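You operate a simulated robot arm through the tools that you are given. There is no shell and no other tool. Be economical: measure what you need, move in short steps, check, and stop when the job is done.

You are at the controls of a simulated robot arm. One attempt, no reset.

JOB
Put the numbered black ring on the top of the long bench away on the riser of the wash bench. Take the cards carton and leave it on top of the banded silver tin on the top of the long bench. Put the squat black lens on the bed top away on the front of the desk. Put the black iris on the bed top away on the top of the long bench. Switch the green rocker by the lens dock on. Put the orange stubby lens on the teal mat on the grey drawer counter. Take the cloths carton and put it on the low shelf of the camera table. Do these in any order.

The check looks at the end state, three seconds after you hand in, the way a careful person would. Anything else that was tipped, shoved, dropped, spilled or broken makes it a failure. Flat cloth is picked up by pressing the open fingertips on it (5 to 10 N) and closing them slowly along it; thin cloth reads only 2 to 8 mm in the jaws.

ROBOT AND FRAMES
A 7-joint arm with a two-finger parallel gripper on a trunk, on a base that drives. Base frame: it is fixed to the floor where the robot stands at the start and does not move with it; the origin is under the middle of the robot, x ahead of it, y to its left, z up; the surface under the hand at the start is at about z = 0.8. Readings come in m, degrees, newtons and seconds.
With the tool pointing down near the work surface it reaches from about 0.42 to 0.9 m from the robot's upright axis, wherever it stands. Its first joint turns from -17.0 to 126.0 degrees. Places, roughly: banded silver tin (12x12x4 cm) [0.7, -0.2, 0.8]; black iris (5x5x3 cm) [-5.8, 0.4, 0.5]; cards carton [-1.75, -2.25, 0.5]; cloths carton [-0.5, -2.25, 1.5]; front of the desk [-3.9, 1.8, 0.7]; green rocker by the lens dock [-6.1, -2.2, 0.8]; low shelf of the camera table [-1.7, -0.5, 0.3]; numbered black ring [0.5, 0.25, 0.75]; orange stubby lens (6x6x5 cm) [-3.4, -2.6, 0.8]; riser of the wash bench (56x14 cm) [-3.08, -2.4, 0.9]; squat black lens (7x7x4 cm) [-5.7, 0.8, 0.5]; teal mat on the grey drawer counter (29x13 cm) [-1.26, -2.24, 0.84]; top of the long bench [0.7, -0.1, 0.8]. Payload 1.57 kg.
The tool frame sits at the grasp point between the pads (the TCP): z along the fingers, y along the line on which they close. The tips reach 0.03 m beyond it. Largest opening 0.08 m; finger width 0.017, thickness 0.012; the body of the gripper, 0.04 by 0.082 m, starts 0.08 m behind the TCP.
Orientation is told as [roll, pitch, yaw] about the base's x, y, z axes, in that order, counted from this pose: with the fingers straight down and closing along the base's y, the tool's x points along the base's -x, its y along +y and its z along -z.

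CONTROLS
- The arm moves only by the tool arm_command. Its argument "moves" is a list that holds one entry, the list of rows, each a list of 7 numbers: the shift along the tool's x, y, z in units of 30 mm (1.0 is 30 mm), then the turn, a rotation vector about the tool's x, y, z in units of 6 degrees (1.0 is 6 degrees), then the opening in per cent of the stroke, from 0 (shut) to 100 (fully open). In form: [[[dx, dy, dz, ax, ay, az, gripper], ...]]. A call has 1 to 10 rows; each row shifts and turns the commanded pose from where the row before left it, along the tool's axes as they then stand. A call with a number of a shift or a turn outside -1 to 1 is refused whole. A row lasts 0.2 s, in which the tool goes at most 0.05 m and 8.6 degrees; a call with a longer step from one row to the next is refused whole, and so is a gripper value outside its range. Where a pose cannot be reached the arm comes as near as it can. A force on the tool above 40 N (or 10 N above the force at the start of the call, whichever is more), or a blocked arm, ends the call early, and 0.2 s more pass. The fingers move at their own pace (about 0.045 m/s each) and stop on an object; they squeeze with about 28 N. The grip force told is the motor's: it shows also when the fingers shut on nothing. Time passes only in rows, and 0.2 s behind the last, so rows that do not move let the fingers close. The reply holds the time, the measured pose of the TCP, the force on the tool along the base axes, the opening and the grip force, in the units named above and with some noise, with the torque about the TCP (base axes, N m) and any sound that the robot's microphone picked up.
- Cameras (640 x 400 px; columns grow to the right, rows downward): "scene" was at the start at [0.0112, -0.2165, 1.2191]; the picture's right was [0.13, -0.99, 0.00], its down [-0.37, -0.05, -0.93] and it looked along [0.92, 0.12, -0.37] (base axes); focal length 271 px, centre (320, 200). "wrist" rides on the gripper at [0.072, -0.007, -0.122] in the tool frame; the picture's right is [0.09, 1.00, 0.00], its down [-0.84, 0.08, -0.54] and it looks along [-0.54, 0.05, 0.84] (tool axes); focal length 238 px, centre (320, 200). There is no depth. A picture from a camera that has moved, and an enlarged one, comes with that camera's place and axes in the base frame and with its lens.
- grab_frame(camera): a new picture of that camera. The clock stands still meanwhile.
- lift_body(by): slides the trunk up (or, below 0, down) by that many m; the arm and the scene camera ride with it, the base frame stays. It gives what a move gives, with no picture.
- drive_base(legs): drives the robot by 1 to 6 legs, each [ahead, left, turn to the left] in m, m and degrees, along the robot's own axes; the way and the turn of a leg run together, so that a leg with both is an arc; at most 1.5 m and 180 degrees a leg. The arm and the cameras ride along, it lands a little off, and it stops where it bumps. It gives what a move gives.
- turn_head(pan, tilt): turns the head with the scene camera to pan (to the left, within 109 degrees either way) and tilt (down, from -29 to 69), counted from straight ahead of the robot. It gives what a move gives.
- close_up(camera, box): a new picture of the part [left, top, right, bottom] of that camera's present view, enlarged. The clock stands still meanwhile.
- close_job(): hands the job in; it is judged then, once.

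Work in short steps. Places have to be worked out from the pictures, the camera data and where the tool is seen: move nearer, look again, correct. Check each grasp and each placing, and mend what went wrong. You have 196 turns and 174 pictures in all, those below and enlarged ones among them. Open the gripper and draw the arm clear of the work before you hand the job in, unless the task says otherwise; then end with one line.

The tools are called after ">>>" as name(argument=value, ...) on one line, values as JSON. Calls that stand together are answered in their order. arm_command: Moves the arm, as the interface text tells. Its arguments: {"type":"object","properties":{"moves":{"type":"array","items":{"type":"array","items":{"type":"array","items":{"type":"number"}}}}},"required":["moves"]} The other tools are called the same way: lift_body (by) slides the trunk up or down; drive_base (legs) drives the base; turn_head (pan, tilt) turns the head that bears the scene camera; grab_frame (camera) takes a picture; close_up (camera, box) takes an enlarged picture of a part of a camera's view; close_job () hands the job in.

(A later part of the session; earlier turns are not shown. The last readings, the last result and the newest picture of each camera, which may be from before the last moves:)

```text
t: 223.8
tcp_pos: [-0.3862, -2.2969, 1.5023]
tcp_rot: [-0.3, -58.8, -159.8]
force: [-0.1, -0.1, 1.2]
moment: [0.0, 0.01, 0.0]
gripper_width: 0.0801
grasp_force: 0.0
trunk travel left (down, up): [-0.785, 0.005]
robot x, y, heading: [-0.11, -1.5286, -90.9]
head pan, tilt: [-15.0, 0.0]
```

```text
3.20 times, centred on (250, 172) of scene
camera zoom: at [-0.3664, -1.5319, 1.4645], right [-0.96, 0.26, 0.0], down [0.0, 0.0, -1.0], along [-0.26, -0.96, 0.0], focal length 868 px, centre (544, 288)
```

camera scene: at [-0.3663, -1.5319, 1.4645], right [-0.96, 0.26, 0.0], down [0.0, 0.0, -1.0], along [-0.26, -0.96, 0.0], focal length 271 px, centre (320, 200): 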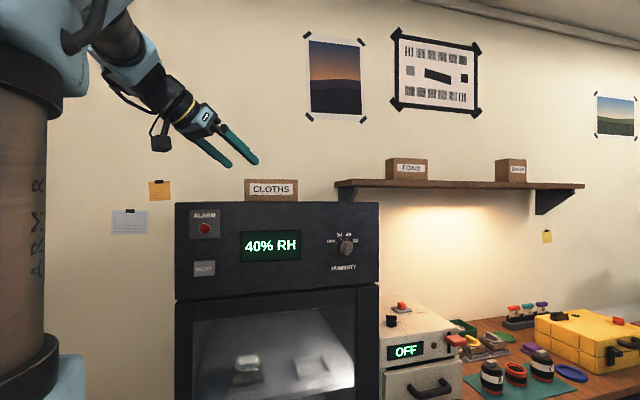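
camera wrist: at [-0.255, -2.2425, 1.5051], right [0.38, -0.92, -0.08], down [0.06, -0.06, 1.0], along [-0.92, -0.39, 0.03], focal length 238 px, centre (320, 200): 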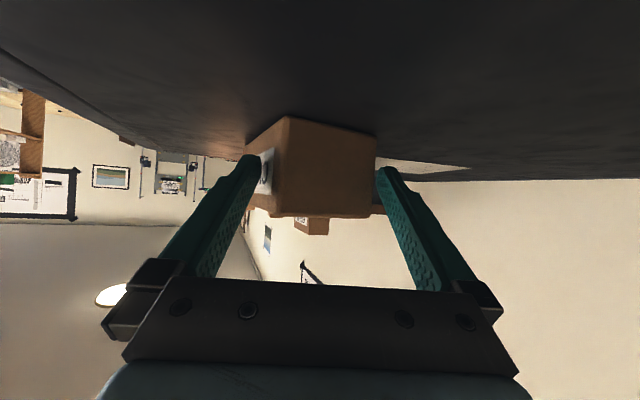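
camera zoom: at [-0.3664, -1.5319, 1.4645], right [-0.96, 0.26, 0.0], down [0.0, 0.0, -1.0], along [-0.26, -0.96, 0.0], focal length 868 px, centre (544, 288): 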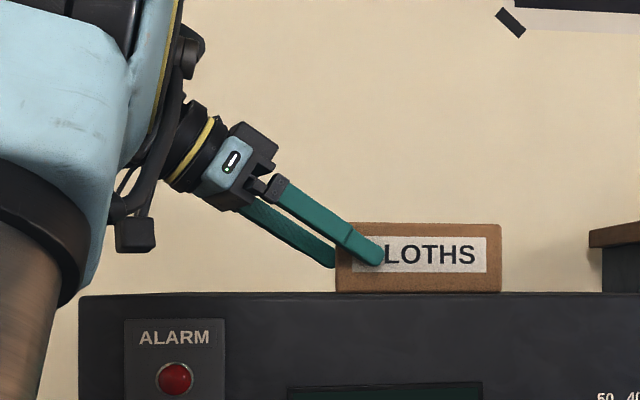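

The back finger nudged the carton along a little. I'll shift 5 mm toward the back and advance 3 cm more.

>>> arm_command(moves=[[[0.26, 0.0, -0.43, 0, 0, 0, 100], [0, 0.2, 0, 0, 0, 0, 100], [-0.36, 0, 0.6, 0, 0, 0, 100], [-0.36, 0, 0.6, 0, 0, 0, 100], [-0.26, 0, 0.43, 0, 0, 0, 100], [0, 0, 0, 0, 0, 0, 100]]])

>>> grab_frame(camera="wrist")

>>> close_up(camera="scene", box=[150, 110, 350, 235])

```text
t: 225.2
tcp_pos: [-0.4236, -2.3158, 1.5044]
tcp_rot: [-0.3, -58.8, -160.0]
force: [-0.2, 0.3, -0.4]
moment: [0.03, 0.02, 0.03]
gripper_width: 0.0802
grasp_force: 0.1
trunk travel left (down, up): [-0.785, 0.005]
robot x, y, heading: [-0.1118, -1.5264, -90.4]
head pan, tilt: [-15.0, 0.0]
```

```text
79 pictures are left
camera wrist: at [-0.2922, -2.2609, 1.5061], right [0.38, -0.92, -0.08], down [0.06, -0.07, 1.0], along [-0.92, -0.39, 0.03], focal length 238 px, centre (320, 200)
```

wrist: 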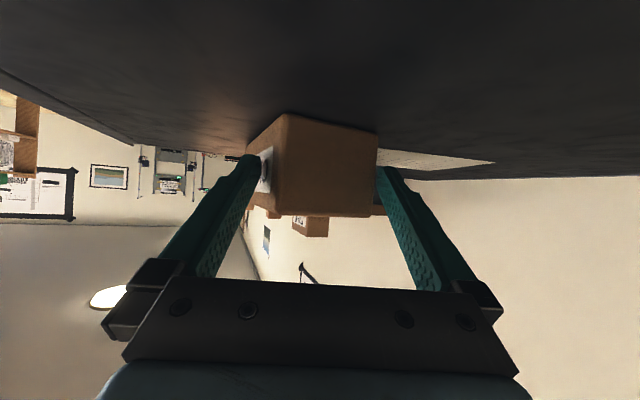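

```text
3.20 times, centred on (250, 172) of scene
camera zoom: at [-0.3664, -1.5319, 1.4645], right [-0.96, 0.26, 0.0], down [0.0, 0.0, -1.0], along [-0.26, -0.96, 0.0], focal length 868 px, centre (544, 288)
```

zoom: 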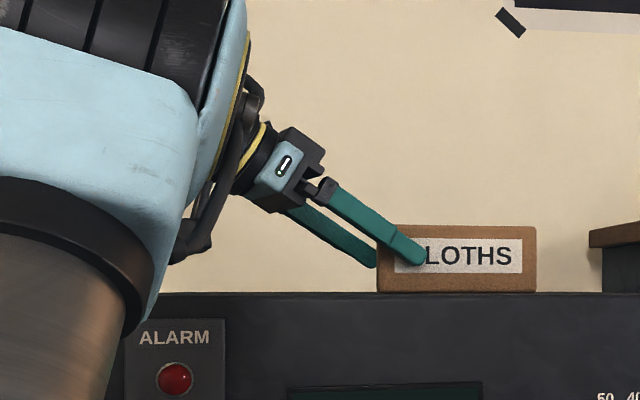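

The carton wedges at this angle because it's 6.6 cm deep. I'll back out, turn the tool 12° closer to the carton's axis, and re-approach.

>>> arm_command(moves=[[[0.515, 0, -0.857, 0, 0, 0, 100], [0.515, 0, -0.857, 0, 0, 0, 100], [0, 0, 0, 0.857, 0, 0.515, 100], [0, 0, 0, 0.857, 0, 0.515, 100], [0.02, 0.55, 0.22, 0, 0, 0, 100], [0, 0, 0, 0, 0, 0, 100]]])

>>> grab_frame(camera="wrist")

```text
t: 226.6
tcp_pos: [-0.369, -2.3135, 1.4992]
tcp_rot: [-0.4, -59.0, -171.9]
force: [-0.4, -0.5, 0.5]
moment: [-0.03, -0.02, 0.02]
gripper_width: 0.08
grasp_force: 0.0
trunk travel left (down, up): [-0.785, 0.005]
robot x, y, heading: [-0.1126, -1.5273, -90.4]
head pan, tilt: [-15.0, 0.0]
```

```text
77 pictures are left
camera wrist: at [-0.2299, -2.2877, 1.5009], right [0.18, -0.98, -0.08], down [0.04, -0.08, 1.0], along [-0.98, -0.19, 0.03], focal length 238 px, centre (320, 200)
```

wrist: 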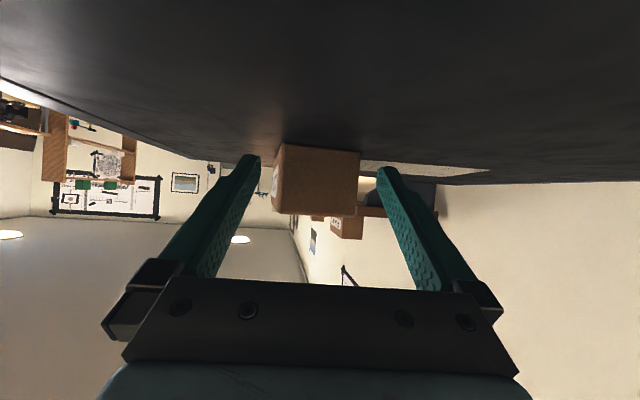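

The carton's end is now centred between the fingers. Advancing 8 cm.

>>> arm_command(moves=[[[-0.344, 0, 0.572, 0, 0, 0, 100], [-0.344, 0, 0.572, 0, 0, 0, 100], [-0.344, 0, 0.572, 0, 0, 0, 100], [-0.344, 0, 0.572, 0, 0, 0, 100], [0, 0, 0, 0, 0, 0, 100]]])

>>> grab_frame(camera="wrist")

>>> close_up(camera="scene", box=[150, 110, 350, 235])

```text
t: 227.8
tcp_pos: [-0.4486, -2.3244, 1.4991]
tcp_rot: [-0.5, -58.9, -171.8]
force: [0.2, 0.1, 0.6]
moment: [0.01, 0.01, 0.0]
gripper_width: 0.0799
grasp_force: 0.0
trunk travel left (down, up): [-0.785, 0.005]
robot x, y, heading: [-0.1124, -1.5271, -90.4]
head pan, tilt: [-15.0, 0.0]
```

```text
76 pictures are left
camera wrist: at [-0.3102, -2.2982, 1.5015], right [0.18, -0.98, -0.08], down [0.04, -0.08, 1.0], along [-0.98, -0.19, 0.03], focal length 238 px, centre (320, 200)
```

wrist: 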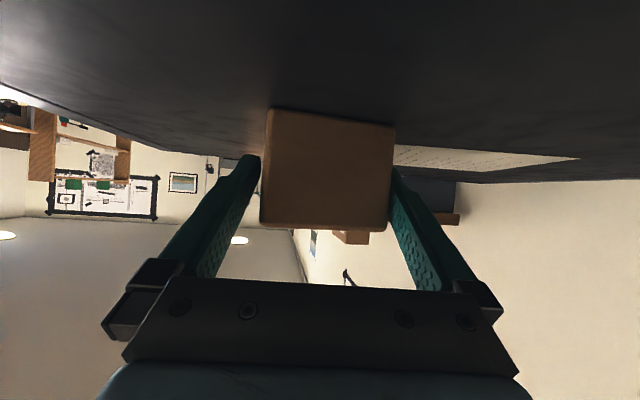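

```text
3.20 times, centred on (250, 172) of scene
camera zoom: at [-0.3664, -1.5319, 1.4645], right [-0.96, 0.26, 0.0], down [0.0, 0.0, -1.0], along [-0.26, -0.96, 0.0], focal length 868 px, centre (544, 288)
```

zoom: 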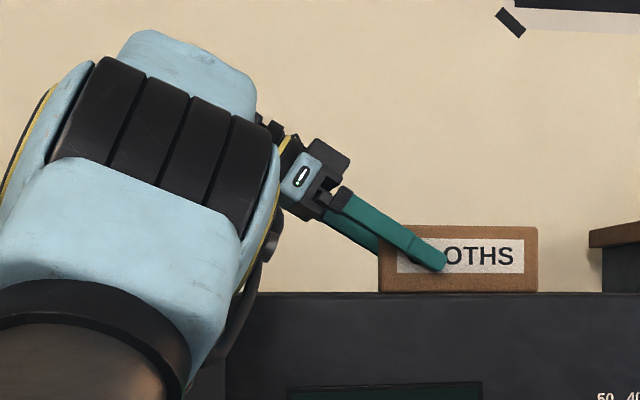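

Both fingers flank the carton and it hasn't moved. I'll go 2 cm deeper and close.

>>> arm_command(moves=[[[-0.35, 0, 0.58, 0, 0, 0, 100], [0, 0, 0, 0, 0, 0, 80], [0, 0, 0, 0, 0, 0, 40], [0, 0, 0, 0, 0, 0, 0], [0, 0, 0, 0, 0, 0, 0]]])

```text
t: 229.0
tcp_pos: [-0.4692, -2.3276, 1.4987]
tcp_rot: [-0.4, -58.8, -171.7]
force: [-0.2, -0.9, 0.3]
moment: [0.01, -0.07, 0.01]
gripper_width: 0.0697
grasp_force: 27.9
trunk travel left (down, up): [-0.785, 0.005]
robot x, y, heading: [-0.1104, -1.5279, -90.4]
head pan, tilt: [-15.0, 0.0]
```

Gripped at 69.7 mm. I'm lifting 5 cm and drawing it forward off the cabinet.

>>> arm_command(moves=[[[-0.43, 0, -0.258, 0, 0, 0, 0], [-0.43, 0, -0.258, 0, 0, 0, 0], [-0.43, 0, -0.258, 0, 0, 0, 0], [-0.3, 0, -0.18, 0, 0, 0, 0], [0.07, -0.95, -0.119, 0, 0, 0, 0], [0.07, -0.95, -0.119, 0, 0, 0, 0], [0.07, -0.95, -0.119, 0, 0, 0, 0], [0.07, -0.95, -0.119, 0, 0, 0, 0], [0.07, -0.95, -0.119, 0, 0, 0, 0], [0.07, -0.95, -0.119, 0, 0, 0, 0]]])

>>> grab_frame(camera="scene")

```text
t: 231.2
tcp_pos: [-0.4639, -2.1498, 1.5509]
tcp_rot: [-0.3, -58.8, -171.8]
force: [0.1, 0.4, -0.9]
moment: [0.03, -0.03, -0.03]
gripper_width: 0.0696
grasp_force: 27.8
out of reach, approached as far as the arm can: row 4
trunk travel left (down, up): [-0.785, 0.005]
robot x, y, heading: [-0.111, -1.5312, -90.6]
head pan, tilt: [-15.0, 0.0]
```

```text
74 pictures are left
camera scene: at [-0.3665, -1.5324, 1.4645], right [-0.96, 0.26, 0.0], down [0.0, 0.0, -1.0], along [-0.26, -0.96, 0.0], focal length 271 px, centre (320, 200)
```

scene: 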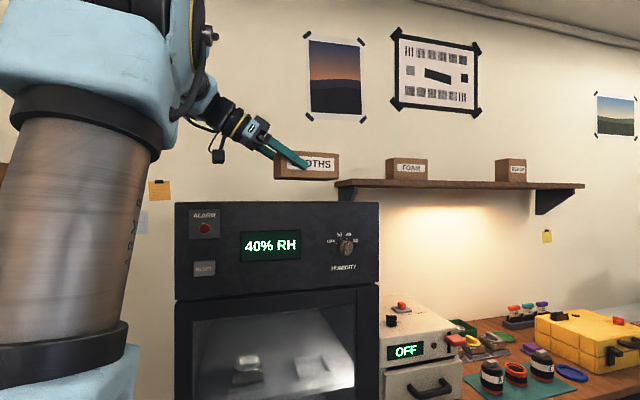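

The cloths carton is held. I'm drawing the arm in, lowering the trunk, and driving along the corridor toward the camera table.

>>> arm_command(moves=[[[0.07, -0.95, -0.119, 0, 0, 0, 0], [0.07, -0.95, -0.119, 0, 0, 0, 0], [0.07, -0.95, -0.119, 0, 0, 0, 0], [0.07, -0.95, -0.119, 0, 0, 0, 0], [0.07, -0.95, -0.119, 0, 0, 0, 0], [0, 0, 0, 0, 0, 0, 0]]])

>>> lift_body(by=-0.35)

>>> drive_base(legs=[[0, -0.9, 0], [0, -1.0, 0]])

>>> turn_head(pan=-109, tilt=35)

>>> grab_frame(camera="scene")

```text
t: 232.6
tcp_pos: [-0.4636, -2.0062, 1.5522]
tcp_rot: [-0.4, -58.9, -171.7]
force: [-0.5, 0.6, -0.4]
moment: [0.01, -0.03, 0.02]
gripper_width: 0.0696
grasp_force: 27.8
trunk travel left (down, up): [-0.785, 0.005]
robot x, y, heading: [-0.1119, -1.5279, -90.5]
head pan, tilt: [-15.0, 0.0]
```

```text
t: 236.0
tcp_pos: [-0.4641, -2.0053, 1.2044]
tcp_rot: [-0.4, -58.8, -171.7]
force: [0.7, 0.3, -1.4]
moment: [-0.02, -0.02, 0.02]
gripper_width: 0.0697
grasp_force: 28.2
trunk travel left (down, up): [-0.435, 0.355]
robot x, y, heading: [-0.1124, -1.5272, -90.2]
head pan, tilt: [-15.0, 0.0]
```

```text
t: 245.6
tcp_pos: [-2.3698, -1.9931, 1.2025]
tcp_rot: [-0.4, -58.9, -171.9]
force: [-0.6, -0.4, -1.4]
moment: [0.0, -0.04, -0.01]
gripper_width: 0.0696
grasp_force: 28.2
trunk travel left (down, up): [-0.435, 0.355]
robot x, y, heading: [-2.0161, -1.5174, -90.4]
head pan, tilt: [-15.0, 0.0]
```

```text
t: 247.3
tcp_pos: [-2.3689, -1.9943, 1.203]
tcp_rot: [-0.5, -58.9, -171.9]
force: [0.0, 0.2, -1.8]
moment: [0.05, -0.01, 0.03]
gripper_width: 0.0697
grasp_force: 28.1
trunk travel left (down, up): [-0.435, 0.355]
robot x, y, heading: [-2.0147, -1.5166, -90.5]
head pan, tilt: [-108.9, 35.0]
```

```text
73 pictures are left
camera scene: at [-2.3292, -1.404, 1.0584], right [0.33, 0.94, 0.0], down [0.54, -0.19, -0.82], along [-0.77, 0.27, -0.57], focal length 271 px, centre (320, 200)
```

scene: 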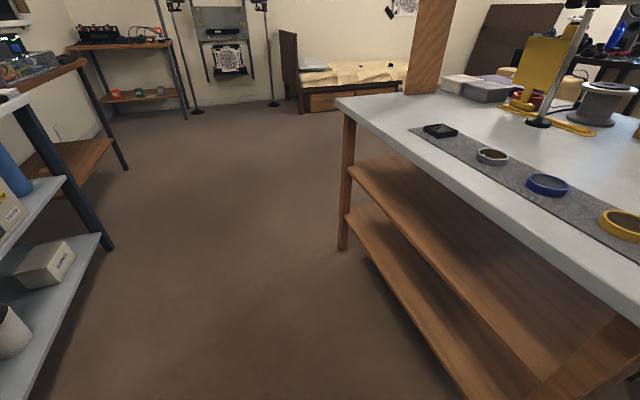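

That is a white table further on; the camera table is the wooden one at y -0.69…-0.2. I'll move to x≈-1.75 and turn to face it.

>>> drive_base(legs=[[0, 0.25, 0], [0, 0, 180]])

>>> turn_head(pan=0, tilt=35)

>>> grab_frame(camera="scene")

```text
t: 256.5
tcp_pos: [-1.4213, -1.0369, 1.2037]
tcp_rot: [-0.4, -58.9, 8.9]
force: [0.0, -0.2, -1.1]
moment: [-0.02, 0.04, -0.03]
gripper_width: 0.0698
grasp_force: 27.6
trunk travel left (down, up): [-0.435, 0.355]
robot x, y, heading: [-1.7687, -1.5158, 90.3]
head pan, tilt: [-108.9, 35.0]
```

```text
t: 258.3
tcp_pos: [-1.4212, -1.0377, 1.2023]
tcp_rot: [-0.3, -58.8, 8.8]
force: [-1.2, -0.3, -2.0]
moment: [0.01, 0.04, 0.01]
gripper_width: 0.0695
grasp_force: 28.0
trunk travel left (down, up): [-0.435, 0.355]
robot x, y, heading: [-1.7666, -1.5189, 90.3]
head pan, tilt: [0.0, 35.0]
```

```text
72 pictures are left
camera scene: at [-1.5375, -1.508, 1.0584], right [1.0, 0.0, 0.0], down [0.0, -0.57, -0.82], along [0.0, 0.82, -0.57], focal length 271 px, centre (320, 200)
```

scene: 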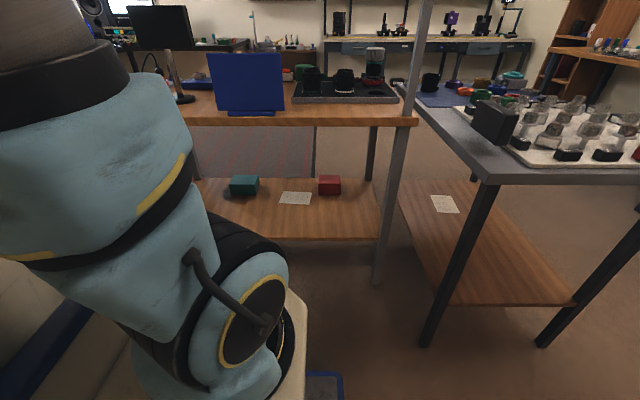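

I see the low shelf (z≈0.3, front edge y≈-0.69) with its front strip free, y -0.68…-0.45. I'll turn the base 30° left, lower the trunk, and lower the arm in front of it.

>>> drive_base(legs=[[0, 0, 30]])

>>> lift_body(by=-0.4)

>>> arm_command(moves=[[[0.857, 0, 0.515, 0, 0, 0, 0], [0.857, 0, 0.515, 0, 0, 0, 0], [0.857, 0, 0.515, 0, 0, 0, 0], [0.857, 0, 0.515, 0, 0, 0, 0], [0.857, 0, 0.515, 0, 0, 0, 0], [0.857, 0, 0.515, 0, 0, 0, 0], [0.857, 0, 0.515, 0, 0, 0, 0], [0.857, 0, 0.515, 0, 0, 0, 0], [0.857, 0, 0.515, 0, 0, 0, 0], [0.857, 0, 0.515, 0, 0, 0, 0]]])

>>> turn_head(pan=-45, tilt=25)

>>> grab_frame(camera="scene")

```text
t: 260.2
tcp_pos: [-1.7072, -0.9288, 1.203]
tcp_rot: [-0.4, -58.8, 38.7]
force: [-0.2, 0.1, -0.5]
moment: [0.0, 0.0, 0.0]
gripper_width: 0.0697
grasp_force: 28.2
trunk travel left (down, up): [-0.435, 0.355]
robot x, y, heading: [-1.769, -1.5183, 120.2]
head pan, tilt: [0.0, 35.0]
```

```text
t: 264.0
tcp_pos: [-1.7059, -0.9281, 0.8036]
tcp_rot: [-0.4, -58.8, 38.7]
force: [-0.6, 1.0, -1.4]
moment: [-0.05, 0.02, -0.01]
gripper_width: 0.0698
grasp_force: 28.1
trunk travel left (down, up): [-0.035, 0.755]
robot x, y, heading: [-1.7657, -1.5162, 120.0]
head pan, tilt: [0.0, 35.0]
```

```text
t: 266.2
tcp_pos: [-1.704, -0.9296, 0.5023]
tcp_rot: [-0.4, -58.9, 38.8]
force: [0.5, 0.3, -1.0]
moment: [-0.03, 0.04, 0.02]
gripper_width: 0.0695
grasp_force: 27.7
trunk travel left (down, up): [-0.035, 0.755]
robot x, y, heading: [-1.7647, -1.5227, 119.8]
head pan, tilt: [0.0, 35.0]
```

```text
t: 267.4
tcp_pos: [-1.7041, -0.9298, 0.5036]
tcp_rot: [-0.5, -58.9, 38.6]
force: [-0.3, 0.9, -0.4]
moment: [-0.04, 0.03, 0.01]
gripper_width: 0.0697
grasp_force: 27.7
trunk travel left (down, up): [-0.035, 0.755]
robot x, y, heading: [-1.7668, -1.5148, 120.2]
head pan, tilt: [-45.0, 25.0]
```

```text
71 pictures are left
camera scene: at [-1.5049, -1.382, 0.6741], right [0.97, -0.26, 0.0], down [-0.11, -0.41, -0.91], along [0.23, 0.88, -0.42], focal length 271 px, centre (320, 200)
```

scene: 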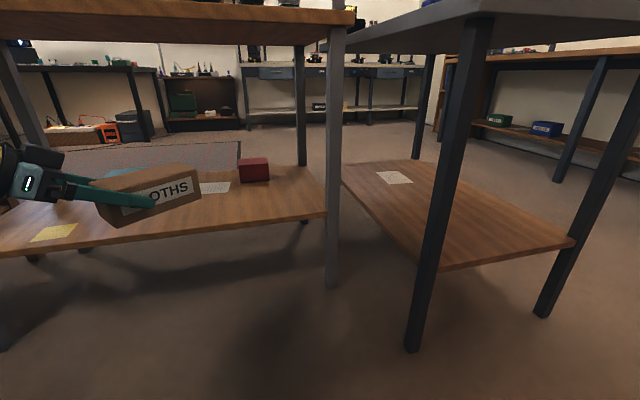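

Shelf z≈0.30 confirmed. I'm aiming the carton centre for (-1.62, -0.585), clear of the paper and red box. Lowering 10 cm and starting in.

>>> arm_command(moves=[[[0.714, 0, 0.43, 0, 0, 0, 0], [0.714, 0, 0.43, 0, 0, 0, 0], [0.714, 0, 0.43, 0, 0, 0, 0], [0.714, 0, 0.43, 0, 0, 0, 0], [-0.385, 0.654, 0.641, 0, 0, 0, 0], [-0.385, 0.654, 0.641, 0, 0, 0, 0], [-0.385, 0.654, 0.641, 0, 0, 0, 0], [-0.385, 0.654, 0.641, 0, 0, 0, 0], [-0.385, 0.654, 0.641, 0, 0, 0, 0], [-0.385, 0.654, 0.641, 0, 0, 0, 0]]])

>>> grab_frame(camera="scene")

```text
t: 269.6
tcp_pos: [-1.6724, -0.7535, 0.402]
tcp_rot: [-0.4, -58.9, 38.7]
force: [0.0, -0.1, -0.7]
moment: [-0.03, -0.02, -0.04]
gripper_width: 0.0696
grasp_force: 28.0
trunk travel left (down, up): [-0.035, 0.755]
robot x, y, heading: [-1.7686, -1.5165, 120.4]
head pan, tilt: [-45.0, 25.0]
```

```text
70 pictures are left
camera scene: at [-1.5049, -1.382, 0.6742], right [0.97, -0.26, 0.0], down [-0.11, -0.41, -0.91], along [0.23, 0.88, -0.42], focal length 271 px, centre (320, 200)
```

scene: 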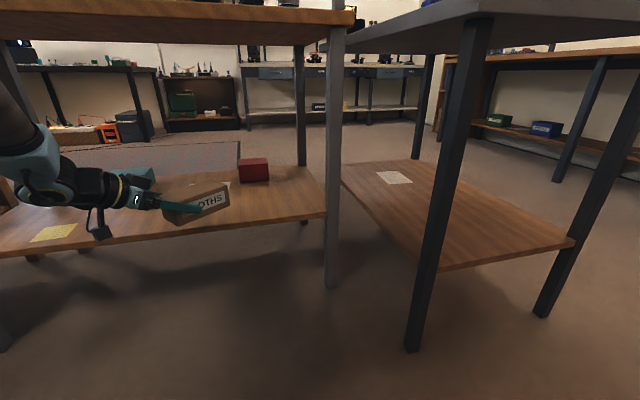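

Continuing in to the target and lowering most of the remaining gap.

>>> arm_command(moves=[[[-0.385, 0.654, 0.641, 0, 0, 0, 0], [-0.385, 0.654, 0.641, 0, 0, 0, 0], [-0.385, 0.654, 0.641, 0, 0, 0, 0], [-0.385, 0.654, 0.641, 0, 0, 0, 0], [-0.385, 0.654, 0.641, 0, 0, 0, 0], [0.5, 0, 0.3, 0, 0, 0, 0], [0.5, 0, 0.3, 0, 0, 0, 0], [0.3, 0, 0.18, 0, 0, 0, 0], [0, 0, 0, 0, 0, 0, 0]]])

>>> close_up(camera="scene", box=[40, 120, 340, 280])

```text
t: 271.6
tcp_pos: [-1.6467, -0.608, 0.357]
tcp_rot: [-0.3, -58.9, 38.7]
force: [0.5, 0.2, -1.0]
moment: [0.0, 0.04, -0.02]
gripper_width: 0.0697
grasp_force: 27.8
trunk travel left (down, up): [-0.035, 0.755]
robot x, y, heading: [-1.772, -1.5169, 119.9]
head pan, tilt: [-45.0, 25.0]
```

```text
2.13 times, centred on (190, 200) of scene
camera zoom: at [-1.5048, -1.382, 0.6741], right [0.97, -0.26, 0.0], down [-0.11, -0.41, -0.91], along [0.23, 0.88, -0.42], focal length 578 px, centre (597, 200)
```

zoom: 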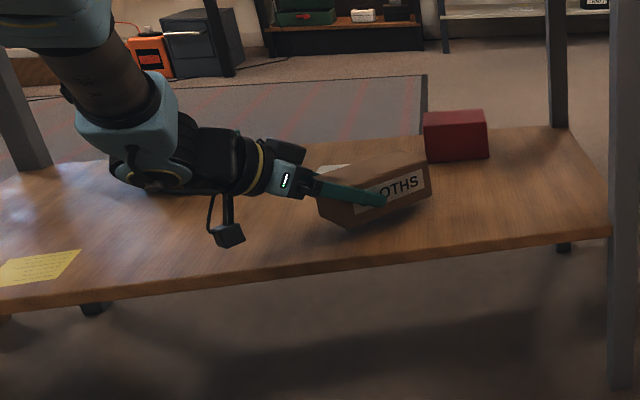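

Nearly down. I'm lowering to contact.

>>> arm_command(moves=[[[0.17, 0, 0.1, 0, 0, 0, 0], [0.17, 0, 0.1, 0, 0, 0, 0], [0, 0, 0, 0, 0, 0, 0]]])

```text
t: 272.4
tcp_pos: [-1.6455, -0.6078, 0.3447]
tcp_rot: [-0.4, -58.8, 38.7]
force: [-1.3, 0.9, -0.9]
moment: [-0.05, 0.07, -0.03]
gripper_width: 0.0698
grasp_force: 28.2
trunk travel left (down, up): [-0.035, 0.755]
robot x, y, heading: [-1.7672, -1.5183, 120.3]
head pan, tilt: [-45.0, 25.0]
```

>>> arm_command(moves=[[[0.12, 0, 0.07, 0, 0, 0, 0], [0.1, 0, 0.06, 0, 0, 0, 0], [0, 0, 0, 0, 0, 0, 0]]])

>>> close_up(camera="scene", box=[100, 150, 300, 260])

```text
t: 273.1
tcp_pos: [-1.6463, -0.6079, 0.3386]
tcp_rot: [-0.2, -59.0, 38.5]
force: [-0.7, -1.8, 9.5]
moment: [0.07, 0.3, -0.1]
gripper_width: 0.0696
grasp_force: 28.3
trunk travel left (down, up): [-0.035, 0.755]
robot x, y, heading: [-1.7671, -1.5184, 120.0]
head pan, tilt: [-45.0, 25.0]
```

```text
3.20 times, centred on (200, 205) of scene
camera zoom: at [-1.5049, -1.3823, 0.6744], right [0.97, -0.26, 0.0], down [-0.11, -0.41, -0.91], along [0.23, 0.88, -0.42], focal length 868 px, centre (704, 184)
```

zoom: 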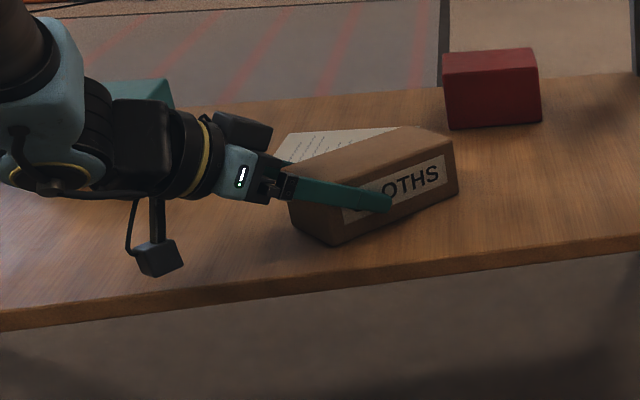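

It's resting on the shelf. I'll open and withdraw straight back.

>>> arm_command(moves=[[[-0.04, 0, -0.025, 0, 0, 0, 0], [0, 0, 0, 0, 0, 0, 100], [0, 0, 0, 0, 0, 0, 100], [0.25, 0, -0.43, 0, 0, 0, 100], [0.4, 0, -0.7, 0, 0, 0, 100], [0.515, 0, -0.857, 0, 0, 0, 100], [0.515, 0, -0.857, 0, 0, 0, 100], [0.515, 0, -0.857, 0, 0, 0, 100], [0, 0, 0, 0, 0, 0, 100]]])

>>> grab_frame(camera="scene")

```text
t: 275.1
tcp_pos: [-1.7458, -0.6871, 0.34]
tcp_rot: [-0.5, -58.8, 38.7]
force: [-0.7, -0.2, -0.5]
moment: [0.0, 0.01, -0.03]
gripper_width: 0.0799
grasp_force: 0.1
trunk travel left (down, up): [-0.035, 0.755]
robot x, y, heading: [-1.7709, -1.5185, 120.1]
head pan, tilt: [-45.0, 25.0]
```

```text
67 pictures are left
camera scene: at [-1.5048, -1.382, 0.6742], right [0.97, -0.26, 0.0], down [-0.11, -0.41, -0.91], along [0.23, 0.88, -0.42], focal length 271 px, centre (320, 200)
```

scene: 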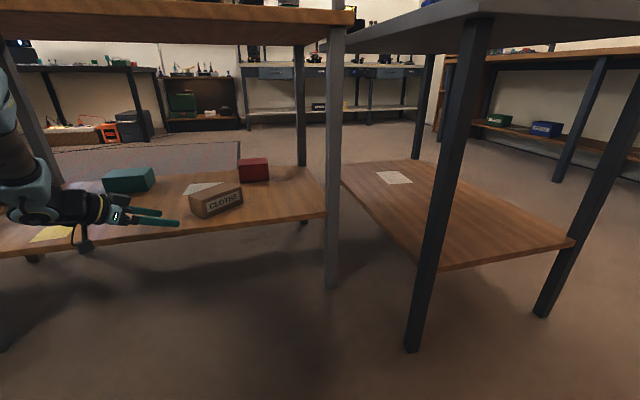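

Cloths carton is placed. I'm withdrawing the arm from under the table, then raising the trunk and straightening the tool.

>>> arm_command(moves=[[[-0.2, 0, -0.15, 0, 0, 0, 100], [0.323, -0.779, -0.537, 0, 0, 0, 100], [0.323, -0.779, -0.537, 0, 0, 0, 100], [0.323, -0.779, -0.537, 0, 0, 0, 100], [0.323, -0.779, -0.537, 0, 0, 0, 100], [0.323, -0.779, -0.537, 0, 0, 0, 100], [0.323, -0.779, -0.537, 0, 0, 0, 100], [0.323, -0.779, -0.537, 0, 0, 0, 100], [0.323, -0.779, -0.537, 0, 0, 0, 100], [0, 0, 0, 0, 0, 0, 100]]])

>>> lift_body(by=0.4)

>>> arm_command(moves=[[[0, 0, 0, 0, 1, 0, 60], [0, 0, 0, 0, 1, 0, 60], [0, 0, 0, 0, 1, 0, 60], [0, 0, 0, 0, 1, 0, 60], [0, 0, 0, 0, 1, 0, 60], [0, 0, 0, 0, 1, 0, 60], [0, 0, 0, 0, 1, 0, 60], [0, 0, 0, 0, 1, 0, 60], [0, 0, 0, 0, 1, 0, 60], [0, 0, 0, 0, 0.8, 0, 60]]])

```text
t: 277.4
tcp_pos: [-1.7489, -0.93, 0.3457]
tcp_rot: [-0.4, -58.9, 38.7]
force: [0.3, -0.3, 0.4]
moment: [0.03, -0.01, 0.0]
gripper_width: 0.0802
grasp_force: 0.1
trunk travel left (down, up): [-0.035, 0.755]
robot x, y, heading: [-1.7683, -1.5169, 120.1]
head pan, tilt: [-45.0, 25.0]
```

```text
t: 281.2
tcp_pos: [-1.7496, -0.9294, 0.7456]
tcp_rot: [-0.4, -58.8, 38.7]
force: [0.8, 0.6, -0.2]
moment: [0.03, 0.02, 0.01]
gripper_width: 0.0803
grasp_force: 0.1
trunk travel left (down, up): [-0.435, 0.355]
robot x, y, heading: [-1.7681, -1.5186, 119.9]
head pan, tilt: [-45.0, 25.0]
```

```text
t: 283.4
tcp_pos: [-1.75, -0.9292, 0.746]
tcp_rot: [-0.2, -0.1, 38.5]
force: [-0.1, -0.5, 0.2]
moment: [0.0, -0.05, -0.02]
gripper_width: 0.0481
grasp_force: 0.1
trunk travel left (down, up): [-0.435, 0.355]
robot x, y, heading: [-1.7681, -1.521, 119.9]
head pan, tilt: [-45.0, 25.0]
```

Tool is down again. I'll raise the trunk, face west, and look down the corridor toward the rocker bench.

>>> lift_body(by=0.25)

>>> drive_base(legs=[[0, 0, 60]])

>>> turn_head(pan=0, tilt=15)

>>> grab_frame(camera="scene")

```text
t: 286.0
tcp_pos: [-1.7493, -0.9282, 0.9962]
tcp_rot: [-0.2, -0.1, 38.4]
force: [-0.5, 0.2, 0.1]
moment: [0.0, 0.0, -0.02]
gripper_width: 0.0478
grasp_force: 0.1
trunk travel left (down, up): [-0.685, 0.105]
robot x, y, heading: [-1.7658, -1.5189, 119.9]
head pan, tilt: [-45.0, 25.0]
```

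```text
t: 289.0
tcp_pos: [-2.2664, -1.2039, 0.9954]
tcp_rot: [-0.2, -0.1, 98.0]
force: [-0.7, 0.6, 0.7]
moment: [0.02, 0.0, -0.02]
gripper_width: 0.0482
grasp_force: 0.1
trunk travel left (down, up): [-0.685, 0.105]
robot x, y, heading: [-1.762, -1.5186, 179.8]
head pan, tilt: [-45.0, 25.0]
```

```text
t: 290.1
tcp_pos: [-2.2671, -1.2048, 0.9962]
tcp_rot: [-0.2, 0.0, 97.9]
force: [0.1, 0.2, 0.6]
moment: [0.01, -0.01, -0.01]
gripper_width: 0.0483
grasp_force: 0.0
trunk travel left (down, up): [-0.685, 0.105]
robot x, y, heading: [-1.7692, -1.5159, 179.6]
head pan, tilt: [0.0, 15.0]
```

```text
66 pictures are left
camera scene: at [-1.7798, -1.2872, 1.3404], right [0.01, 1.0, 0.0], down [0.26, 0.0, -0.97], along [-0.97, 0.01, -0.26], focal length 271 px, centre (320, 200)
```

scene: 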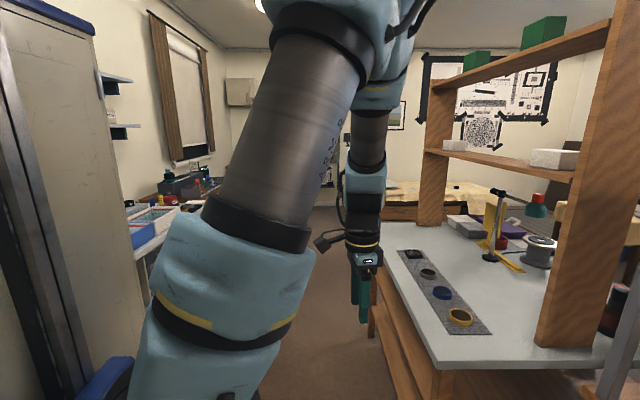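

Corridor between the wash bench and the white table is clear. I'm driving 2.4 m west and looking again.

>>> drive_base(legs=[[0, 0.04, 0], [1.2, 0, 0], [1.2, 0, 0]])

>>> turn_head(pan=20, tilt=20)

>>> grab_frame(camera="scene")

>>> turn_head(pan=-50, tilt=20)

>>> grab_frame(camera="scene")

```text
t: 302.3
tcp_pos: [-4.6644, -1.2677, 0.9964]
tcp_rot: [-0.1, 0.0, 98.7]
force: [0.2, -0.3, 0.1]
moment: [0.02, 0.0, 0.01]
gripper_width: 0.048
grasp_force: 0.1
trunk travel left (down, up): [-0.685, 0.105]
robot x, y, heading: [-4.162, -1.5767, -179.7]
head pan, tilt: [0.0, 15.0]
```

```text
t: 303.2
tcp_pos: [-4.6648, -1.2694, 0.9964]
tcp_rot: [-0.2, -0.1, 98.7]
force: [-0.4, -0.1, -0.1]
moment: [0.0, 0.0, -0.01]
gripper_width: 0.048
grasp_force: 0.0
trunk travel left (down, up): [-0.685, 0.105]
robot x, y, heading: [-4.1604, -1.5773, -179.6]
head pan, tilt: [20.0, 20.0]
```

```text
65 pictures are left
camera scene: at [-4.1709, -1.3768, 1.3323], right [-0.35, 0.94, 0.0], down [0.32, 0.12, -0.94], along [-0.88, -0.33, -0.34], focal length 271 px, centre (320, 200)
```

scene: 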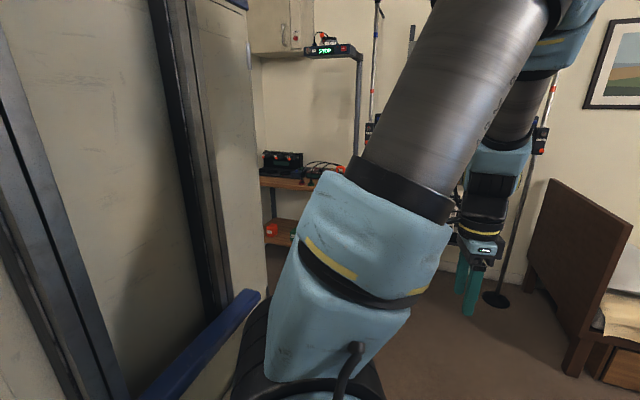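

```text
t: 304.6
tcp_pos: [-4.6638, -1.2685, 0.9946]
tcp_rot: [-0.3, 0.0, 98.7]
force: [0.4, 0.2, -0.8]
moment: [-0.03, -0.03, 0.03]
gripper_width: 0.048
grasp_force: 0.1
trunk travel left (down, up): [-0.685, 0.105]
robot x, y, heading: [-4.1627, -1.5776, -179.9]
head pan, tilt: [-50.0, 20.0]
```

```text
64 pictures are left
camera scene: at [-4.1441, -1.2735, 1.3322], right [0.76, 0.65, 0.0], down [0.22, -0.26, -0.94], along [-0.61, 0.71, -0.34], focal length 271 px, centre (320, 200)
```

scene: 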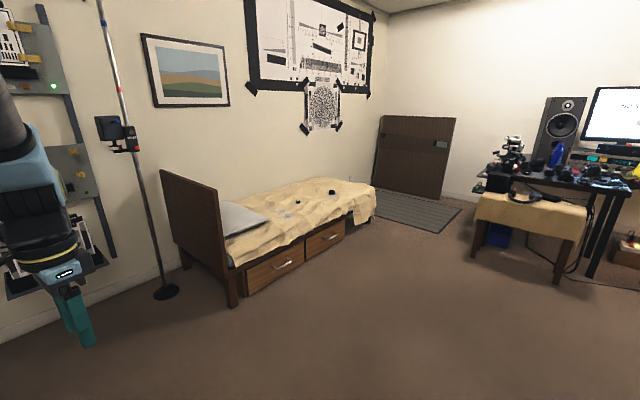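

The bed and desk are in view, and the rocker bench stands in the far corner. I'll drive a metre on and turn toward it.

>>> drive_base(legs=[[0.95, 0, 0], [0, 0, 45]])

>>> turn_head(pan=-10, tilt=25)

>>> grab_frame(camera="scene")

```text
t: 311.5
tcp_pos: [-5.6793, -1.7156, 0.9959]
tcp_rot: [-0.3, 0.0, 143.1]
force: [0.5, -0.3, 0.2]
moment: [0.0, 0.02, -0.02]
gripper_width: 0.048
grasp_force: 0.0
trunk travel left (down, up): [-0.685, 0.105]
robot x, y, heading: [-5.1058, -1.5848, -135.1]
head pan, tilt: [-50.0, 20.0]
```

```text
t: 312.6
tcp_pos: [-5.6805, -1.7168, 0.9957]
tcp_rot: [-0.1, -0.1, 143.1]
force: [0.8, -0.1, -0.2]
moment: [0.01, -0.02, -0.01]
gripper_width: 0.0482
grasp_force: 0.2
trunk travel left (down, up): [-0.685, 0.105]
robot x, y, heading: [-5.1008, -1.583, -135.1]
head pan, tilt: [-10.0, 25.0]
```

```text
63 pictures are left
camera scene: at [-5.2866, -1.4152, 1.3242], right [-0.57, 0.82, 0.0], down [0.35, 0.24, -0.91], along [-0.74, -0.52, -0.42], focal length 271 px, centre (320, 200)
```

scene: 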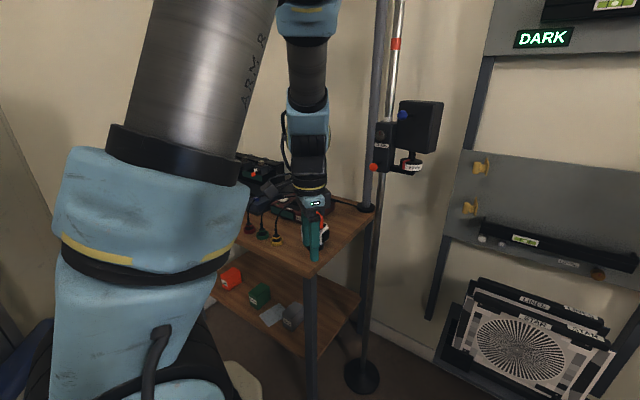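

The bench's near corner is at about (-5.83, -1.81). I'll turn the tool so its camera faces the bench, raise a bit, and move closer.

>>> arm_command(moves=[[[0, 0, -0.5, 0, 0, -0.95, 0], [0, 0, -0.5, 0, 0, -0.95, 0], [0, 0, -0.5, 0, 0, -0.95, 0], [0, 0, -0.5, 0, 0, -0.95, 0], [0, 0, -0.5, 0, 0, -0.95, 0], [0, 0, -0.5, 0, 0, -0.95, 0], [0, 0, -0.5, 0, 0, -0.95, 0], [0, 0, -0.5, 0, 0, -0.95, 0], [0, 0, -0.5, 0, 0, -0.95, 0], [0, 0, -0.5, 0, 0, -0.95, 0]]])

>>> drive_base(legs=[[0.25, 0.02, 0], [0, 0, -20]])

>>> grab_frame(camera="wrist")

>>> grab_frame(camera="scene")

```text
t: 314.8
tcp_pos: [-5.6798, -1.7166, 1.1453]
tcp_rot: [-0.3, 0.0, -159.8]
force: [0.4, 0.1, 0.0]
moment: [0.02, 0.04, 0.02]
gripper_width: 0.0
grasp_force: 21.2
trunk travel left (down, up): [-0.685, 0.105]
robot x, y, heading: [-5.1059, -1.5823, -135.1]
head pan, tilt: [-10.0, 25.0]
```

```text
t: 317.7
tcp_pos: [-5.8514, -1.7022, 1.1453]
tcp_rot: [-0.2, 0.1, -179.6]
force: [-0.7, -0.5, 0.6]
moment: [-0.03, 0.0, -0.01]
gripper_width: 0.0
grasp_force: 21.1
trunk travel left (down, up): [-0.685, 0.105]
robot x, y, heading: [-5.2644, -1.7697, -154.8]
head pan, tilt: [-10.0, 25.0]
```

```text
62 pictures are left
camera wrist: at [-5.7798, -1.6946, 1.2685], right [0.1, -1.0, 0.0], down [-0.84, -0.08, 0.54], along [-0.54, -0.05, -0.84], focal length 238 px, centre (320, 200)
```

wrist: 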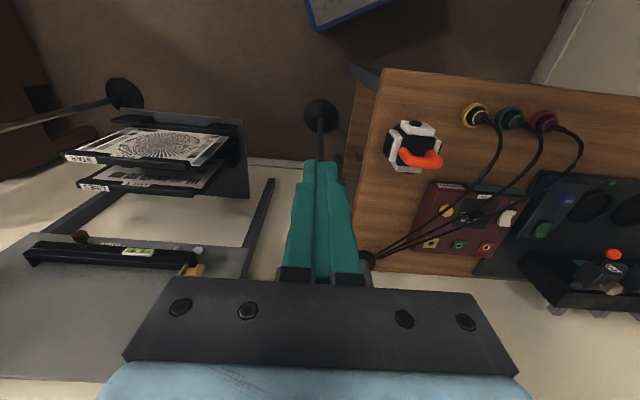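

```text
61 pictures are left
camera scene: at [-5.3793, -1.5516, 1.3241], right [-0.26, 0.97, 0.0], down [0.41, 0.11, -0.91], along [-0.87, -0.24, -0.42], focal length 271 px, centre (320, 200)
```

scene: 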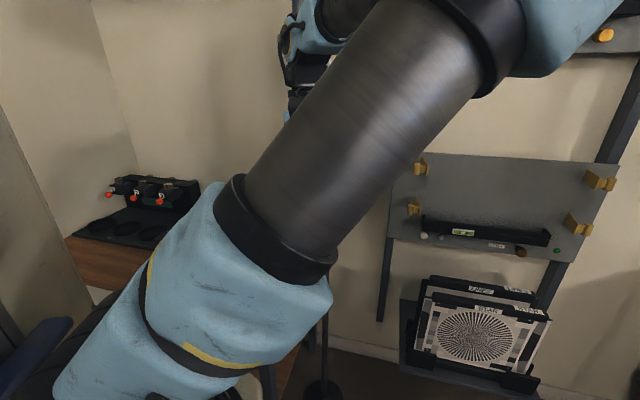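

The lens dock panel lies further along, toward -y. I'm moving the hand that way to see it.

>>> arm_command(moves=[[[0, 1, 0, 0, 0, 0, 0], [0, 1, 0, 0, 0, 0, 0], [0, 1, 0, 0, 0, 0, 0], [0, 1, 0, 0, 0, 0, 0], [0, 1, 0, 0, 0, 0, 0], [0, 1, 0, 0, 0, 0, 0], [0, 1, 0, 0, 0, 0, 0], [0, 1, 0, 0, 0, 0, 0], [0, 1, 0, 0, 0, 0, 0]]])

>>> grab_frame(camera="wrist")

```text
t: 319.7
tcp_pos: [-5.8487, -1.9713, 1.1447]
tcp_rot: [-0.1, 0.1, -179.7]
force: [-1.0, 0.7, 0.0]
moment: [-0.02, -0.03, 0.04]
gripper_width: 0.0
grasp_force: 21.4
trunk travel left (down, up): [-0.685, 0.105]
robot x, y, heading: [-5.261, -1.7668, -155.0]
head pan, tilt: [-10.0, 25.0]
```

```text
60 pictures are left
camera wrist: at [-5.7776, -1.9647, 1.2683], right [0.1, -1.0, 0.0], down [-0.84, -0.08, 0.54], along [-0.54, -0.05, -0.84], focal length 238 px, centre (320, 200)
```

wrist: 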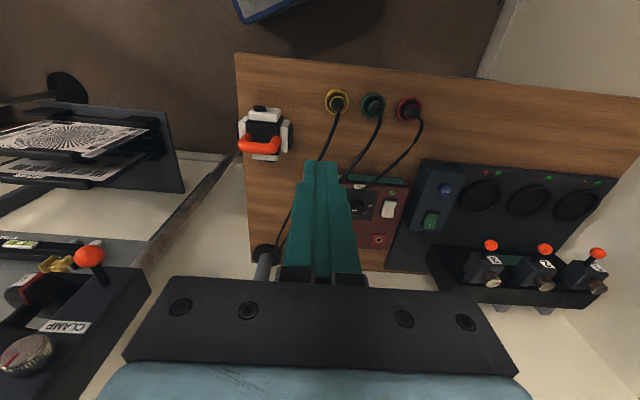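

The lens dock is in view with a small green switch at its left. I'll enlarge it.

>>> close_up(camera="wrist", box=[370, 140, 530, 260])

```text
3.33 times, centred on (450, 200) of wrist
camera zoom: at [-5.7776, -1.9647, 1.2683], right [0.1, -1.0, 0.0], down [-0.84, -0.08, 0.54], along [-0.54, -0.05, -0.84], focal length 794 px, centre (-113, 200)
```

zoom: 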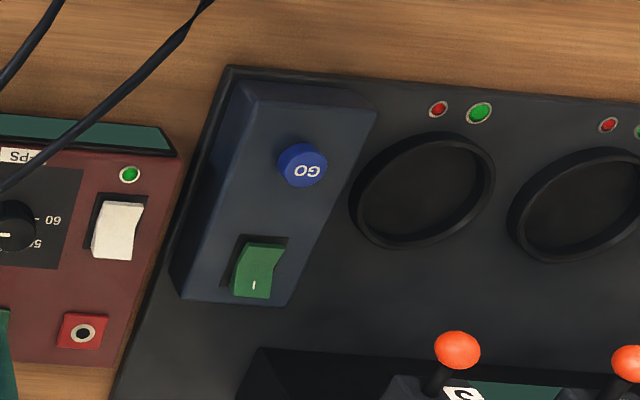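

The rocker's "I" end is at about (-6.10, -2.253, z≈0.835). I'll shift the base so it's within comfortable reach.

>>> drive_base(legs=[[0.119, 0.234, 0]])

>>> grab_frame(camera="wrist")

```text
t: 321.6
tcp_pos: [-5.8527, -2.2422, 1.1461]
tcp_rot: [-0.2, 0.1, -179.3]
force: [-0.2, 0.1, -0.4]
moment: [-0.01, 0.01, 0.02]
gripper_width: 0.0
grasp_force: 21.7
trunk travel left (down, up): [-0.685, 0.105]
robot x, y, heading: [-5.2697, -2.0383, -154.6]
head pan, tilt: [-10.0, 25.0]
```

```text
58 pictures are left
camera wrist: at [-5.7817, -2.234, 1.268], right [0.1, -0.99, 0.0], down [-0.84, -0.09, 0.54], along [-0.54, -0.05, -0.84], focal length 238 px, centre (320, 200)
```

wrist: 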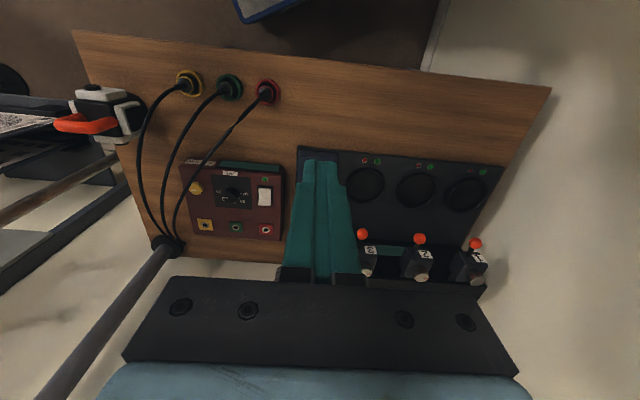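

The rocker is hidden behind the fingers. I'll move over it and partly down to see it near the fingertips.

>>> arm_command(moves=[[[-0.986, 0.04, 0.6, 0, 0, 0, 0], [-0.986, 0.04, 0.6, 0, 0, 0, 0], [-0.986, 0.04, 0.6, 0, 0, 0, 0], [-0.986, 0.04, 0.6, 0, 0, 0, 0], [-0.986, 0.04, 0.6, 0, 0, 0, 0], [-0.986, 0.04, 0.6, 0, 0, 0, 0], [-0.986, 0.04, 0.6, 0, 0, 0, 0], [0, 0, 0, 0, 0, 0, 0]]])

>>> grab_frame(camera="wrist")

```text
t: 323.4
tcp_pos: [-6.0621, -2.2524, 1.0166]
tcp_rot: [-0.2, 0.2, -179.3]
force: [0.7, -0.1, 0.3]
moment: [-0.01, 0.02, 0.0]
gripper_width: 0.0
grasp_force: 21.3
trunk travel left (down, up): [-0.685, 0.105]
robot x, y, heading: [-5.2661, -2.0409, -154.4]
head pan, tilt: [-10.0, 25.0]
```

```text
57 pictures are left
camera wrist: at [-5.9889, -2.2449, 1.1396], right [0.1, -0.99, 0.0], down [-0.84, -0.09, 0.54], along [-0.54, -0.05, -0.84], focal length 238 px, centre (320, 200)
```

wrist: 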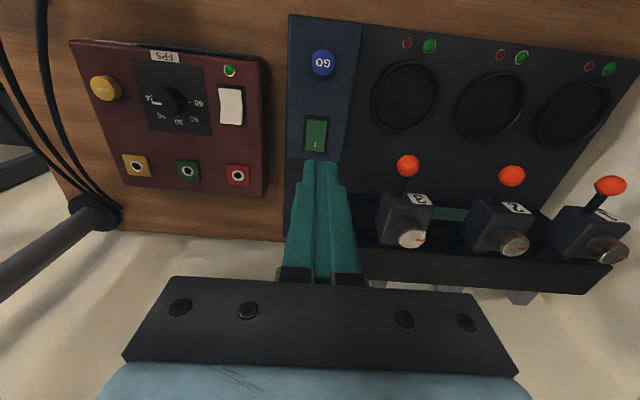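

Rocker centre (-6.083, -2.247, 0.836), with its "I" end toward -x. I'm moving the closed fingertips above the "I" end and down close to it.

>>> arm_command(moves=[[[-0.55, -0.08, 0, 0, 0, 0, 0], [-0.55, -0.08, 0, 0, 0, 0, 0], [0, 0, 0.9, 0, 0, 0, 0], [0, 0, 0.9, 0, 0, 0, 0], [0, 0, 0.9, 0, 0, 0, 0], [0, 0, 0.9, 0, 0, 0, 0], [0, 0, 0.5, 0, 0, 0, 0], [0, 0, 0, 0, 0, 0, 0]]])

>>> close_up(camera="wrist", box=[240, 60, 400, 200])

```text
t: 325.2
tcp_pos: [-6.0921, -2.2478, 0.8962]
tcp_rot: [-0.2, 0.1, -179.3]
force: [0.9, 0.8, 0.0]
moment: [-0.01, -0.01, 0.0]
gripper_width: 0.0
grasp_force: 21.6
trunk travel left (down, up): [-0.685, 0.105]
robot x, y, heading: [-5.2644, -2.0385, -154.6]
head pan, tilt: [-10.0, 25.0]
```

```text
2.86 times, centred on (320, 130) of wrist
camera zoom: at [-6.021, -2.24, 1.0185], right [0.1, -0.99, 0.0], down [-0.84, -0.09, 0.54], along [-0.54, -0.05, -0.84], focal length 681 px, centre (320, 400)
```

zoom: 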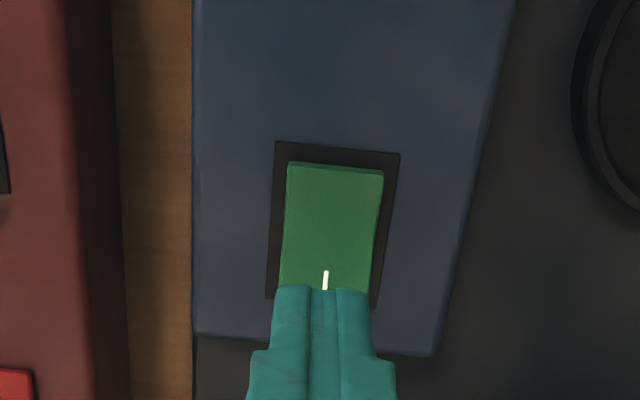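

Lined up with the "I" half. I'll nudge 4 mm further out and press down gradually.

>>> arm_command(moves=[[[-0.13, 0, 0.4, 0, 0, 0, 0], [0, 0, 0.3, 0, 0, 0, 0], [0, 0, 0.2, 0, 0, 0, 0], [0, 0, 0.1, 0, 0, 0, 0], [0, 0, 0, 0, 0, 0, 0]]])

```text
t: 326.4
tcp_pos: [-6.0965, -2.2474, 0.8643]
tcp_rot: [-0.2, 0.2, -179.3]
force: [-0.3, 0.2, 0.4]
moment: [-0.02, -0.01, -0.01]
gripper_width: 0.0
grasp_force: 21.3
trunk travel left (down, up): [-0.685, 0.105]
robot x, y, heading: [-5.2682, -2.0335, -154.6]
head pan, tilt: [-10.0, 25.0]
```

>>> arm_command(moves=[[[0, 0, 0.13, 0, 0, 0, 0], [0, 0, 0.13, 0, 0, 0, 0], [0, 0, 0, 0, 0, 0, 0]]])

>>> close_up(camera="wrist", box=[240, 60, 400, 200])

```text
t: 327.0
tcp_pos: [-6.096, -2.2493, 0.8668]
tcp_rot: [0.1, -0.2, -179.3]
force: [10.6, 5.9, 21.4]
moment: [0.18, -0.14, 0.03]
gripper_width: 0.0001
grasp_force: 21.3
trunk travel left (down, up): [-0.685, 0.105]
robot x, y, heading: [-5.2685, -2.0397, -154.4]
head pan, tilt: [-10.0, 25.0]
stopped in row 3: the force on the tool passed its limit at 44 N (the readings are from after the stop); the commanded pose is now the measured one
```

```text
2.86 times, centred on (320, 130) of wrist
camera zoom: at [-6.0244, -2.2401, 0.988], right [0.1, -0.99, 0.0], down [-0.83, -0.09, 0.54], along [-0.54, -0.06, -0.84], focal length 681 px, centre (320, 400)
```

zoom: 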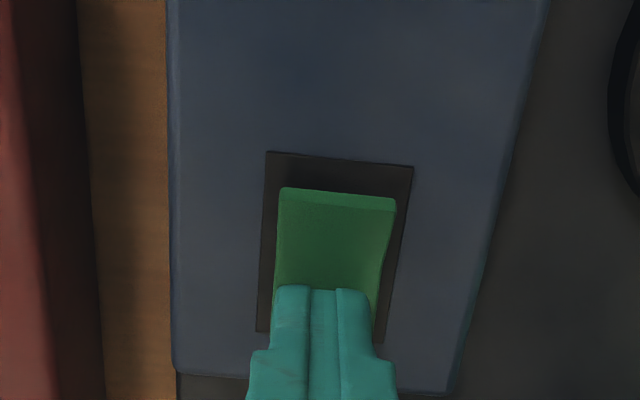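

The near end of the rocker now stands up, so it seems to have tipped to "I". I'm lifting off to check.

>>> arm_command(moves=[[[0, 0, -0.5, 0, 0, 0, 0], [0, 0, -0.8, 0, 0, 0, 0], [0.5, 0, -0.9, 0, 0, 0, 0], [0.8, 0, -0.9, 0, 0, 0, 0], [0.8, 0, -0.9, 0, 0, 0, 0], [0.8, 0, -0.9, 0, 0, 0, 0], [0, 0, 0, 0, 0, 0, 0]]])

>>> close_up(camera="wrist", box=[200, 0, 440, 180])

```text
t: 328.6
tcp_pos: [-6.0083, -2.2474, 1.0091]
tcp_rot: [0.0, 0.1, -179.3]
force: [-0.6, 0.1, -0.9]
moment: [0.0, -0.02, 0.03]
gripper_width: 0.0
grasp_force: 21.3
trunk travel left (down, up): [-0.685, 0.105]
robot x, y, heading: [-5.2722, -2.0411, -154.3]
head pan, tilt: [-10.0, 25.0]
```

```text
2.22 times, centred on (320, 90) of wrist
camera zoom: at [-5.9371, -2.24, 1.1321], right [0.1, -0.99, 0.0], down [-0.84, -0.09, 0.54], along [-0.54, -0.06, -0.84], focal length 530 px, centre (320, 444)
```

zoom: 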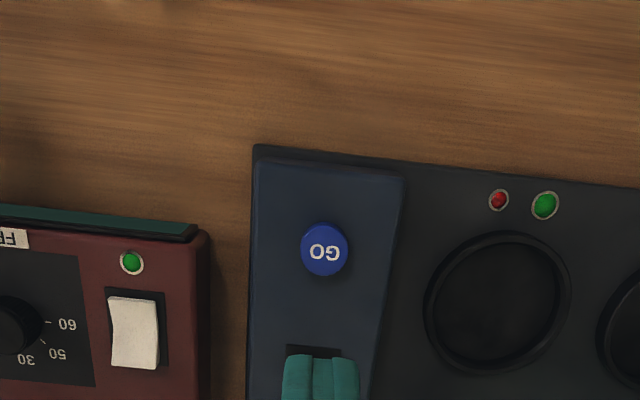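

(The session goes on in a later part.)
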